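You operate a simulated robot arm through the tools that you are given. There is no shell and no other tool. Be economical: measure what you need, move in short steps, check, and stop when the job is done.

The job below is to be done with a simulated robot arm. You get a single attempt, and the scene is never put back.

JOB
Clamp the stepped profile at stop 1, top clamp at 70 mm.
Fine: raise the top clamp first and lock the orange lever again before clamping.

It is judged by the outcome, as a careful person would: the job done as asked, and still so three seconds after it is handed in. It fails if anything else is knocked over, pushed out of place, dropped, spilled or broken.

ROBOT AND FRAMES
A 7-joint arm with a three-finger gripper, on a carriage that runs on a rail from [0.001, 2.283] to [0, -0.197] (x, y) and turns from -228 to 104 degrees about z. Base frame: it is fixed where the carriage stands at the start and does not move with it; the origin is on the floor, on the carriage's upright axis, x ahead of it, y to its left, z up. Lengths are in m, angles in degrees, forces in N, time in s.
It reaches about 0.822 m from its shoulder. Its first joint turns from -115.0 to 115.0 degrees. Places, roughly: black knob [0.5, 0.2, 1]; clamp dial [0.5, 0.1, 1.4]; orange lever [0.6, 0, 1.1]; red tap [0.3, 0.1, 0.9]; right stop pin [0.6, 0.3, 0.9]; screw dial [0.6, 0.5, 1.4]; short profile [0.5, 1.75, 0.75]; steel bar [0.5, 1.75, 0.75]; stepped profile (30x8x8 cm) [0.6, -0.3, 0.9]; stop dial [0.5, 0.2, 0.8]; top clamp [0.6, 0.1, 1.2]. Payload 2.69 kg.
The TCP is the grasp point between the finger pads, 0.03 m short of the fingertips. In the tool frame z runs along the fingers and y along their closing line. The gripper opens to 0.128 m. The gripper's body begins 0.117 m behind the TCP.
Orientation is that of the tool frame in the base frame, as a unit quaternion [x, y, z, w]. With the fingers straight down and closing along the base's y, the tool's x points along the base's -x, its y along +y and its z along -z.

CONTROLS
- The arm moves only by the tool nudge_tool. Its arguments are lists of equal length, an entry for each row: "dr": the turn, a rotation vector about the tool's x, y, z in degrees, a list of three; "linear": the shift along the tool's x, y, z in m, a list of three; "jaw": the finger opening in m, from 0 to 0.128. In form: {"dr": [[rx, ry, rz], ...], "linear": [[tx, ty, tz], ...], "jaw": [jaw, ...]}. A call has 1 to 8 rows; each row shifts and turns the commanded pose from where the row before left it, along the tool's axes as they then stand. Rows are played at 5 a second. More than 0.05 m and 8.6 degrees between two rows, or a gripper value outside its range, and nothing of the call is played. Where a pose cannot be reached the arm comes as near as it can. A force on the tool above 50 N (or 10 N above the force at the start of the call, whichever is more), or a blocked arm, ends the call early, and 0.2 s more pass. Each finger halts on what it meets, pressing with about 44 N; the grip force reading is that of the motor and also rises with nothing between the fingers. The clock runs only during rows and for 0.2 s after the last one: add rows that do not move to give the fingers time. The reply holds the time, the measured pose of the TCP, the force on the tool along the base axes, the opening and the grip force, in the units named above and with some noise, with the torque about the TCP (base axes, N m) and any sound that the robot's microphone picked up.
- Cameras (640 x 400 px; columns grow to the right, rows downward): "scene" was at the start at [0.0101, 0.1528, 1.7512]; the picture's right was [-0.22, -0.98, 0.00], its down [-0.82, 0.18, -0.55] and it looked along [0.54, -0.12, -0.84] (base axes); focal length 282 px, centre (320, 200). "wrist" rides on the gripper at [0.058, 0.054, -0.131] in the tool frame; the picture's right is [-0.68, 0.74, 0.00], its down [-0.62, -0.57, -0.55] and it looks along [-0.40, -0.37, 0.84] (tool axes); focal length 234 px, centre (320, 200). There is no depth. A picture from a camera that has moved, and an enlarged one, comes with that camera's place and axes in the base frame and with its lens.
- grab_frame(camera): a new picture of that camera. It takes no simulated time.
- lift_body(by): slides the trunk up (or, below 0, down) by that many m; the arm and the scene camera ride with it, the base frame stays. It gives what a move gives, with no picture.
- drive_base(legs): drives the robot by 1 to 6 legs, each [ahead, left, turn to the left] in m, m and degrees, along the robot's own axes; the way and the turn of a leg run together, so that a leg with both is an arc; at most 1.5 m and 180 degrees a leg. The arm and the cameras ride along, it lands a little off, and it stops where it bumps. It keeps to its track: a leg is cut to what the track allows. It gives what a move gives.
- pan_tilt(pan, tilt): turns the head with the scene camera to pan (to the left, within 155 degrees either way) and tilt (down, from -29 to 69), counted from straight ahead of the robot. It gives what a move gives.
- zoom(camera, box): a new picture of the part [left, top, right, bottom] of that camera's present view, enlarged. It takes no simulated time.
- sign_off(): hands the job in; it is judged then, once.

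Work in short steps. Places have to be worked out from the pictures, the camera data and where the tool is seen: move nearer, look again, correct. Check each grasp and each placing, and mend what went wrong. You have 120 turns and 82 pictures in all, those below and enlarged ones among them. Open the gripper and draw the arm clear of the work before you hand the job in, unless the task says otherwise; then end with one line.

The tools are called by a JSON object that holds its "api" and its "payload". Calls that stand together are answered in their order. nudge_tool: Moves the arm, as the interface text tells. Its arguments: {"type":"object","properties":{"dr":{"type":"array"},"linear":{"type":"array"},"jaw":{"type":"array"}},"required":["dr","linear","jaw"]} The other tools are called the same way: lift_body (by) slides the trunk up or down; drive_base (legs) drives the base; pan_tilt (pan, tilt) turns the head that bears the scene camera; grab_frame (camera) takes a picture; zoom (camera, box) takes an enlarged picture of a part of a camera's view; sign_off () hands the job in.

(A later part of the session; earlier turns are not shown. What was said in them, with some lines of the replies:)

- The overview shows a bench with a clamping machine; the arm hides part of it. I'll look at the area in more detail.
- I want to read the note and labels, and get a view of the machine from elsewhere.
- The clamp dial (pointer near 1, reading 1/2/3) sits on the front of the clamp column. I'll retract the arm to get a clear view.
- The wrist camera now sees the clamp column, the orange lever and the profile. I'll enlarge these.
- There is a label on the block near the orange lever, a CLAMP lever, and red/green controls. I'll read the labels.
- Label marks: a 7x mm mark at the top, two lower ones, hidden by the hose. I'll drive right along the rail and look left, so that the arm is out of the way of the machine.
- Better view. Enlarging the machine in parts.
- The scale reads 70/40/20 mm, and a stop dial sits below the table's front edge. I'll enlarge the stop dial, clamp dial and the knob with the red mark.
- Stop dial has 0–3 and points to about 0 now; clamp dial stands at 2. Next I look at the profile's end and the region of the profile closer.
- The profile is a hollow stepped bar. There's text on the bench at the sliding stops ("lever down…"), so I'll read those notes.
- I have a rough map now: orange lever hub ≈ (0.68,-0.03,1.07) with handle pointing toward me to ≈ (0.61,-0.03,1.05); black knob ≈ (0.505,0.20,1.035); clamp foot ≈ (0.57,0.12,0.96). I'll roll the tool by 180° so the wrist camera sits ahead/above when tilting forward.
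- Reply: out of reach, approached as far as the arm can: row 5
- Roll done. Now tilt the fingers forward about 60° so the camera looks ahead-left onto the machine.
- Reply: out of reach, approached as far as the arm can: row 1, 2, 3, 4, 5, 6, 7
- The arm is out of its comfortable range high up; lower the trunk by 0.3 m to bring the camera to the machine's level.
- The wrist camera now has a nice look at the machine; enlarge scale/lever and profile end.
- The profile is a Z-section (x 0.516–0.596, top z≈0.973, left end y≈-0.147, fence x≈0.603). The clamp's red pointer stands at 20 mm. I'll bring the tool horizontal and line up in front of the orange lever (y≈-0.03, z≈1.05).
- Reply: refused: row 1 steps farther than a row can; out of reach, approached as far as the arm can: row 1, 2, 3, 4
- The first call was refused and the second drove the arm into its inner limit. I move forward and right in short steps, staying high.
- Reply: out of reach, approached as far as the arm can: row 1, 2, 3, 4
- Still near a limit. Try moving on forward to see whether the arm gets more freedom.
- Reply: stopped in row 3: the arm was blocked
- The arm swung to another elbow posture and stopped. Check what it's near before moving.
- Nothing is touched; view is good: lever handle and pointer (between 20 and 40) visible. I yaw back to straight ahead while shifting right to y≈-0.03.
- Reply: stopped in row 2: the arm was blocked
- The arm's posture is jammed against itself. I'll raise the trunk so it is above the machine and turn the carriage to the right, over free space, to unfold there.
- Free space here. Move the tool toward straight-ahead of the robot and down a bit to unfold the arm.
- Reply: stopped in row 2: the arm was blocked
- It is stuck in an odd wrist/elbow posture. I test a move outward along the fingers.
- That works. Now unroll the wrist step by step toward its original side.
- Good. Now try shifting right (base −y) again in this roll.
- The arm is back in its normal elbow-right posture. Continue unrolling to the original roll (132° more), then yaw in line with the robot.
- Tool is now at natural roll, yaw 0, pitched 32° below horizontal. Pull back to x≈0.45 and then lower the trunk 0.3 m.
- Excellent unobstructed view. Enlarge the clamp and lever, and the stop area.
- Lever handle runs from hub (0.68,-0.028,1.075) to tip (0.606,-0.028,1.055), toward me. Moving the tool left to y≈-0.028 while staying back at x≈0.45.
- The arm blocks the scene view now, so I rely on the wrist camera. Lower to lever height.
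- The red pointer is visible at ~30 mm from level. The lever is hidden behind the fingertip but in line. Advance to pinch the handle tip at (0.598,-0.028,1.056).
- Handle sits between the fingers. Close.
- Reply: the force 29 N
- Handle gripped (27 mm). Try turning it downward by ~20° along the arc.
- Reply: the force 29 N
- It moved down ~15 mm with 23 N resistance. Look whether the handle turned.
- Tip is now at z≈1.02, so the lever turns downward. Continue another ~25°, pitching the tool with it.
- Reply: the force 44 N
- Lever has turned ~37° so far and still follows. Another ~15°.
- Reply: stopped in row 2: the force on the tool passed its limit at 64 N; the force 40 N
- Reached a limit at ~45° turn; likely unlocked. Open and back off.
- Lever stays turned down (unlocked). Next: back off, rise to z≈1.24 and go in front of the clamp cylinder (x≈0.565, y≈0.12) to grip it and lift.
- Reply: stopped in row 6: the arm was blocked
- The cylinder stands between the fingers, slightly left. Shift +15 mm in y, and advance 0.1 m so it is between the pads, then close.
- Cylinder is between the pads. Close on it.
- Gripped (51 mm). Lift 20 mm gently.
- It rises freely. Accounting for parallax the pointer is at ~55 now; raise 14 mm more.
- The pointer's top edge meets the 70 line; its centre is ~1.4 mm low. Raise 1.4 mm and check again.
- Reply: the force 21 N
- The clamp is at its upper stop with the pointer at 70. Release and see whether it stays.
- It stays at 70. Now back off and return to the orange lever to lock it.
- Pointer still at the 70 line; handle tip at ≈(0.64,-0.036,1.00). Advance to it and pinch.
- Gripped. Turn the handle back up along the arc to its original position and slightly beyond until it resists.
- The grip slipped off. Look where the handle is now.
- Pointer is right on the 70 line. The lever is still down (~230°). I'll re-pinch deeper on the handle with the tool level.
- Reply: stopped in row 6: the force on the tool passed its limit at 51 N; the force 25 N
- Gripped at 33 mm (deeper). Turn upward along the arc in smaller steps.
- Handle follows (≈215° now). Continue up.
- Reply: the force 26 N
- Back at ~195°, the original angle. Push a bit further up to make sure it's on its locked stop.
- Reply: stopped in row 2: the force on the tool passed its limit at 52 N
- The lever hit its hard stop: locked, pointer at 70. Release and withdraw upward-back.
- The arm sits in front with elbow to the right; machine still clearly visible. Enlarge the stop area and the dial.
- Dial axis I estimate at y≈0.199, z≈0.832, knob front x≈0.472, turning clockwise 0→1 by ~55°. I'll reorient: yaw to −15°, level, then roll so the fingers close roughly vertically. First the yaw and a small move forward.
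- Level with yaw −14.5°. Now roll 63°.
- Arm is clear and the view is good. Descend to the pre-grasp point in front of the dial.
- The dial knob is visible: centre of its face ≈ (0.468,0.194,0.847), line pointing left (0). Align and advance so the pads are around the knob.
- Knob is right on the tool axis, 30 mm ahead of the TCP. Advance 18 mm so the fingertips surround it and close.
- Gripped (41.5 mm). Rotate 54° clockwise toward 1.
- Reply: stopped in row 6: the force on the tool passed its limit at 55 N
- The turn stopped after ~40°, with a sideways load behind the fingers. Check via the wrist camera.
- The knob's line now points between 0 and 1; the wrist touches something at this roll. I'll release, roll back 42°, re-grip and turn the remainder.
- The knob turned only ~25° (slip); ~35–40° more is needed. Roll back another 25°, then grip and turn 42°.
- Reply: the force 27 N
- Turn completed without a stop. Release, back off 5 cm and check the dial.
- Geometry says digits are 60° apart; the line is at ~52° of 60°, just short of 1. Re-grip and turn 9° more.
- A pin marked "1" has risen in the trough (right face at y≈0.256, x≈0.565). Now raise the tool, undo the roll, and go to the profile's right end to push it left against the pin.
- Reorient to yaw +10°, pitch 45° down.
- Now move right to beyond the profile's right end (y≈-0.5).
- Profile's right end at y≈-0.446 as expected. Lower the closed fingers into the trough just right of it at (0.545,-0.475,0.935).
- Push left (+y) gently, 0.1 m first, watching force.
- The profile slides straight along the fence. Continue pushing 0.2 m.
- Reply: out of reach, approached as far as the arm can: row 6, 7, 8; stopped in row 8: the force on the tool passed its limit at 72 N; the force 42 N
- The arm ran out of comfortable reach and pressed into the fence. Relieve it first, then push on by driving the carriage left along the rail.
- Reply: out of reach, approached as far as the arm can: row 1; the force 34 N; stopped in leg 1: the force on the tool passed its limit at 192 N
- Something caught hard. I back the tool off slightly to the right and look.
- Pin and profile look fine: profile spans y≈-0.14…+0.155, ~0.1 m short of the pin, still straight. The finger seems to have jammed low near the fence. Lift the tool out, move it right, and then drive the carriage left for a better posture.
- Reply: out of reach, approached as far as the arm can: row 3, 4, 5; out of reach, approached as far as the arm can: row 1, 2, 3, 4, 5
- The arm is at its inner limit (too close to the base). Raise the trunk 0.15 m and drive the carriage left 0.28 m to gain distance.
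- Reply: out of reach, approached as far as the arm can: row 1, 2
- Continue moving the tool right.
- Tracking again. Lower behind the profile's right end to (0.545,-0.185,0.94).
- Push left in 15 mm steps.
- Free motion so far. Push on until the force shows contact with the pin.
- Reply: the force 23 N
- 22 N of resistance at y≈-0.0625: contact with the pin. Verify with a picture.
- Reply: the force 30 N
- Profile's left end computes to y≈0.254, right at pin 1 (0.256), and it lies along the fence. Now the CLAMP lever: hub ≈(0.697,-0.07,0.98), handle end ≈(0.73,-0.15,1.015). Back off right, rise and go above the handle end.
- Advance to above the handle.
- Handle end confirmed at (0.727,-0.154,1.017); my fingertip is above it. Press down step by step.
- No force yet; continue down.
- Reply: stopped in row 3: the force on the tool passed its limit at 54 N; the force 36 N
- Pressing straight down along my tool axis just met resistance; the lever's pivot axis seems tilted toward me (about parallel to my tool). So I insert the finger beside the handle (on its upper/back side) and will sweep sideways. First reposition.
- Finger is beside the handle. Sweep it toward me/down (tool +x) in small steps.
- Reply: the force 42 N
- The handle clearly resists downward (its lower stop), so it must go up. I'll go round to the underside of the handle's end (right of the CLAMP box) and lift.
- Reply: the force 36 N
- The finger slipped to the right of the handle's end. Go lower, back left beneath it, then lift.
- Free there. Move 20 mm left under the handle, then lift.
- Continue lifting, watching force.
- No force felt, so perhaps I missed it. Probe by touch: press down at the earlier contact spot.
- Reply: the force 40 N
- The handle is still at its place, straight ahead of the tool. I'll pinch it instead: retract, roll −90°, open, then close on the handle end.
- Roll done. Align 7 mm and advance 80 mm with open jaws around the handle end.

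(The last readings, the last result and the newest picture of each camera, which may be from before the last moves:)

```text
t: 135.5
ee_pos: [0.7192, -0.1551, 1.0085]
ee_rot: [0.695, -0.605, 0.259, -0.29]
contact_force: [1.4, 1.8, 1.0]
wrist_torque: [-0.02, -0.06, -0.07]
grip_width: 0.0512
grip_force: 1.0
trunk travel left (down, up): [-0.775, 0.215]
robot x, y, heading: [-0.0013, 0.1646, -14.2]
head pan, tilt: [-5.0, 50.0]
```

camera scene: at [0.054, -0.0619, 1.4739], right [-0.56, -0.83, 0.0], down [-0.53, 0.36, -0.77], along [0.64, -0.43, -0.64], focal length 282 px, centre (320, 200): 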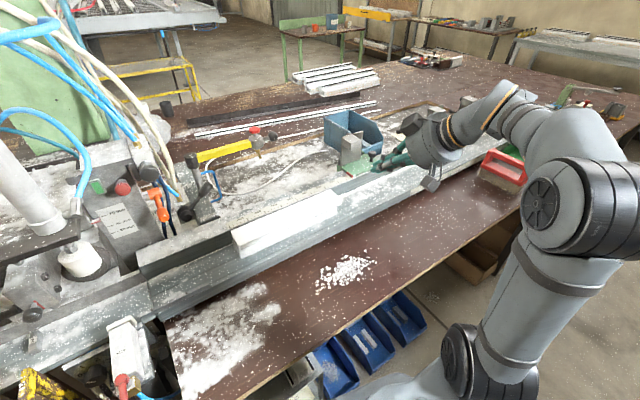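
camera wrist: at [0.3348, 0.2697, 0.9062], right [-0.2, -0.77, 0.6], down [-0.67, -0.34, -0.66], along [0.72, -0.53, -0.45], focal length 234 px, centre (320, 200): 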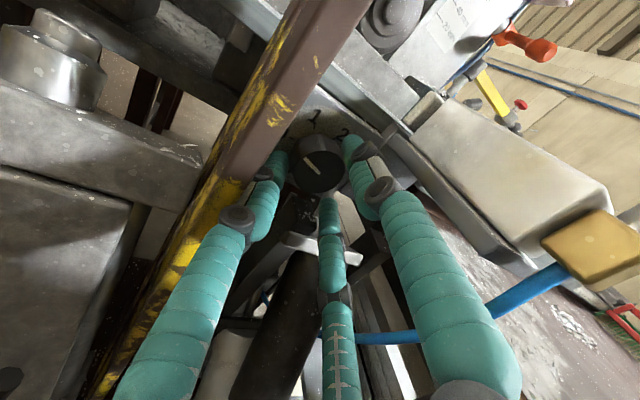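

Reached with no collision. Close on the handle.

{"api": "nudge_tool", "payload": {"dr": [[0, 0, 0], [0, 0, 0], [0, 0, 0], [0, 0, 0]], "linear": [[0, 0, 0], [0, 0, 0], [0, 0, 0], [0, 0, 0]], "jaw": [0.03, 0.015, 0.005, 0.005]}}

```text
t: 136.5
ee_pos: [0.7198, -0.152, 1.011]
ee_rot: [0.695, -0.604, 0.26, -0.29]
contact_force: [2.1, 6.1, 5.0]
wrist_torque: [0.0, -0.15, -0.09]
grip_width: 0.0283
grip_force: 28.8
trunk travel left (down, up): [-0.775, 0.215]
robot x, y, heading: [0.0022, 0.1664, -14.2]
head pan, tilt: [-5.0, 50.0]
```

Handle gripped (28 mm). Swing it up along the arc, rolling with it.

{"api": "nudge_tool", "payload": {"dr": [[0, 0, -5], [0, 0, -5], [0, 0, -5], [0, 0, 0]], "linear": [[-0.004, -0.0085, -0.005], [-0.005, -0.0082, -0.005], [-0.006, -0.008, -0.005], [0, 0, 0]], "jaw": [0.005, 0.005, 0.005, 0.005]}}

```text
t: 137.4
ee_pos: [0.7213, -0.1488, 1.02]
ee_rot: [0.769, -0.517, 0.288, -0.243]
contact_force: [15.2, -9.7, -20.5]
wrist_torque: [-0.39, -0.59, -0.96]
grip_width: 0.03
grip_force: 44.7
trunk travel left (down, up): [-0.775, 0.215]
robot x, y, heading: [0.0027, 0.1653, -14.1]
head pan, tilt: [-5.0, 50.0]
stopped in row 4: the force on the tool passed its limit at 83 N (the readings are from after the stop); the commanded pose is now the measured one
```

Only ~9 mm of upward motion and a large force. Try again gently from here, pure upward without roll, to see whether it follows.

{"api": "nudge_tool", "payload": {"dr": [[0, 0, 0], [0, 0, 0]], "linear": [[-0.001, -0.006, -0.006], [0, 0, 0]], "jaw": [0.005, 0.005]}}

```text
t: 138.1
ee_pos: [0.72, -0.1478, 1.0203]
ee_rot: [0.769, -0.519, 0.281, -0.243]
contact_force: [9.0, -17.4, -41.5]
wrist_torque: [-0.02, 0.08, -0.36]
grip_width: 0.0301
grip_force: 44.5
trunk travel left (down, up): [-0.775, 0.215]
robot x, y, heading: [0.0032, 0.166, -14.1]
head pan, tilt: [-5.0, 50.0]
```

Both up and down are blocked, so the lever probably swings about a vertical axis. Relax, then try pulling the handle toward me.

{"api": "nudge_tool", "payload": {"dr": [[0, 0, 0], [0, 0, 0], [0, 0, 0]], "linear": [[-0.001, 0.006, 0.006], [0.001, 0.0073, -0.0065], [0, 0, 0]], "jaw": [0.005, 0.005, 0.005]}}

```text
t: 138.8
ee_pos: [0.7135, -0.148, 1.0215]
ee_rot: [0.769, -0.515, 0.289, -0.247]
contact_force: [19.0, -12.6, -22.2]
wrist_torque: [-0.41, -0.72, -1.26]
grip_width: 0.0305
grip_force: 45.2
trunk travel left (down, up): [-0.775, 0.215]
robot x, y, heading: [0.0032, 0.1639, -14.3]
head pan, tilt: [-5.0, 50.0]
```

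It moved 6 mm with 19 N. Continue pulling 20 mm.

{"api": "nudge_tool", "payload": {"dr": [[0, 0, 0], [0, 0, 0], [0, 0, 0], [0, 0, 0]], "linear": [[0.0, 0.0063, -0.0045], [0.001, 0.0063, -0.0055], [0.001, 0.006, -0.0055], [0, 0, 0]], "jaw": [0.005, 0.005, 0.005, 0.005]}}

```text
t: 139.8
ee_pos: [0.6856, -0.1463, 1.0283]
ee_rot: [0.77, -0.512, 0.288, -0.249]
contact_force: [-2.8, 14.7, 6.8]
wrist_torque: [0.52, 0.26, 0.55]
grip_width: 0.0292
grip_force: 45.5
trunk travel left (down, up): [-0.775, 0.215]
robot x, y, heading: [-0.0009, 0.1622, -14.1]
head pan, tilt: [-5.0, 50.0]
```

The handle is still between the pads and came 28 mm toward me, so it swings this way. Continue another 30 mm.

{"api": "nudge_tool", "payload": {"dr": [[0, 0, 0], [0, 0, 0], [0, 0, 0], [0, 0, 0]], "linear": [[-0.003, 0.0066, -0.0069], [-0.003, 0.0066, -0.0069], [-0.003, 0.0066, -0.0069], [0, 0, 0]], "jaw": [0.005, 0.005, 0.005, 0.005]}}

```text
t: 140.8
ee_pos: [0.6525, -0.1601, 1.0193]
ee_rot: [0.769, -0.517, 0.288, -0.243]
contact_force: [-3.8, -4.8, -2.9]
wrist_torque: [0.08, -0.18, 0.08]
grip_width: 0.0051
grip_force: 0.0
trunk travel left (down, up): [-0.775, 0.215]
robot x, y, heading: [-0.0006, 0.1646, -14.1]
head pan, tilt: [-5.0, 50.0]
```

It slipped off. Retract and use my last picture on the clamp foot and the CLAMP lever together.

{"api": "nudge_tool", "payload": {"dr": [[0, 0, 0], [0, 0, 0], [0, 0, 0], [0, 0, 0]], "linear": [[0, 0, -0.045], [0.01, 0, -0.045], [0.045, 0, 0], [0.045, 0, 0]], "jaw": [0.02, 0.04, 0.04, 0.04]}}

{"api": "zoom", "payload": {"camera": "scene", "box": [280, 90, 420, 215]}}

```text
t: 141.8
ee_pos: [0.6233, -0.2553, 1.1034]
ee_rot: [0.768, -0.515, 0.288, -0.248]
contact_force: [0.2, -0.1, 0.2]
wrist_torque: [-0.01, 0.0, 0.01]
grip_width: 0.0401
grip_force: 0.0
trunk travel left (down, up): [-0.775, 0.215]
robot x, y, heading: [0.0008, 0.1621, -14.1]
head pan, tilt: [-5.0, 50.0]
```

```text
3.20 times, centred on (350, 152) of scene
camera zoom: at [0.0584, 0.3152, 1.6099], right [-0.33, -0.94, 0.0], down [-0.72, 0.25, -0.64], along [0.61, -0.21, -0.77], focal length 904 px, centre (224, 352)
```

zoom: 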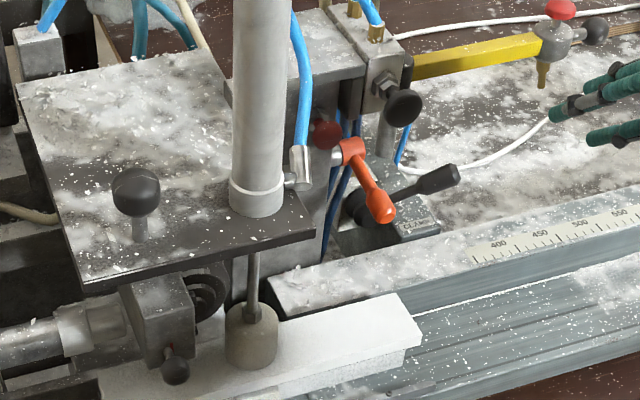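

The foot is down on the profile with its rod extended, so the CLAMP lever has switched. The profile's right end is at y≈-0.04, so its left end is at the pin, and the orange lever is locked at 70 mm. Open the gripper and draw the arm clear.

{"api": "nudge_tool", "payload": {"dr": [[0, 0, 0], [0, 0, 0], [0, 0, 0], [0, 0, 0]], "linear": [[0, 0, -0.04], [0, 0, -0.04], [0, 0, -0.04], [0, 0, 0]], "jaw": [0.06, 0.08, 0.1, 0.1]}}

```text
t: 142.8
ee_pos: [0.6022, -0.2567, 1.1297]
ee_rot: [0.768, -0.516, 0.289, -0.246]
contact_force: [0.9, -0.6, -1.0]
wrist_torque: [-0.05, 0.0, -0.01]
grip_width: 0.1001
grip_force: 0.1
out of reach, approached as far as the arm can: row 1, 2, 3
trunk travel left (down, up): [-0.775, 0.215]
robot x, y, heading: [-0.0022, 0.1638, -14.0]
head pan, tilt: [-5.0, 50.0]
```

The arm can't retract further in this posture; raise the trunk to lift it clear of the work.

{"api": "lift_body", "payload": {"by": 0.15}}

```text
t: 144.6
ee_pos: [0.6018, -0.2577, 1.2788]
ee_rot: [0.768, -0.516, 0.289, -0.246]
contact_force: [0.1, -0.7, -0.4]
wrist_torque: [0.01, 0.01, -0.03]
grip_width: 0.1
grip_force: 0.0
trunk travel left (down, up): [-0.925, 0.065]
robot x, y, heading: [0.003, 0.1641, -14.1]
head pan, tilt: [-5.0, 50.0]
```

The arm is clear and the gripper is open; handing in.

{"api": "sign_off", "payload": {}}

```text
The job is handed in.
```

The stepped profile is clamped at stop 1, with the top clamp raised to 70 mm and the orange lever locked again before clamping; my last picture shows the foot down on the profile, and I did not use the side clamp.
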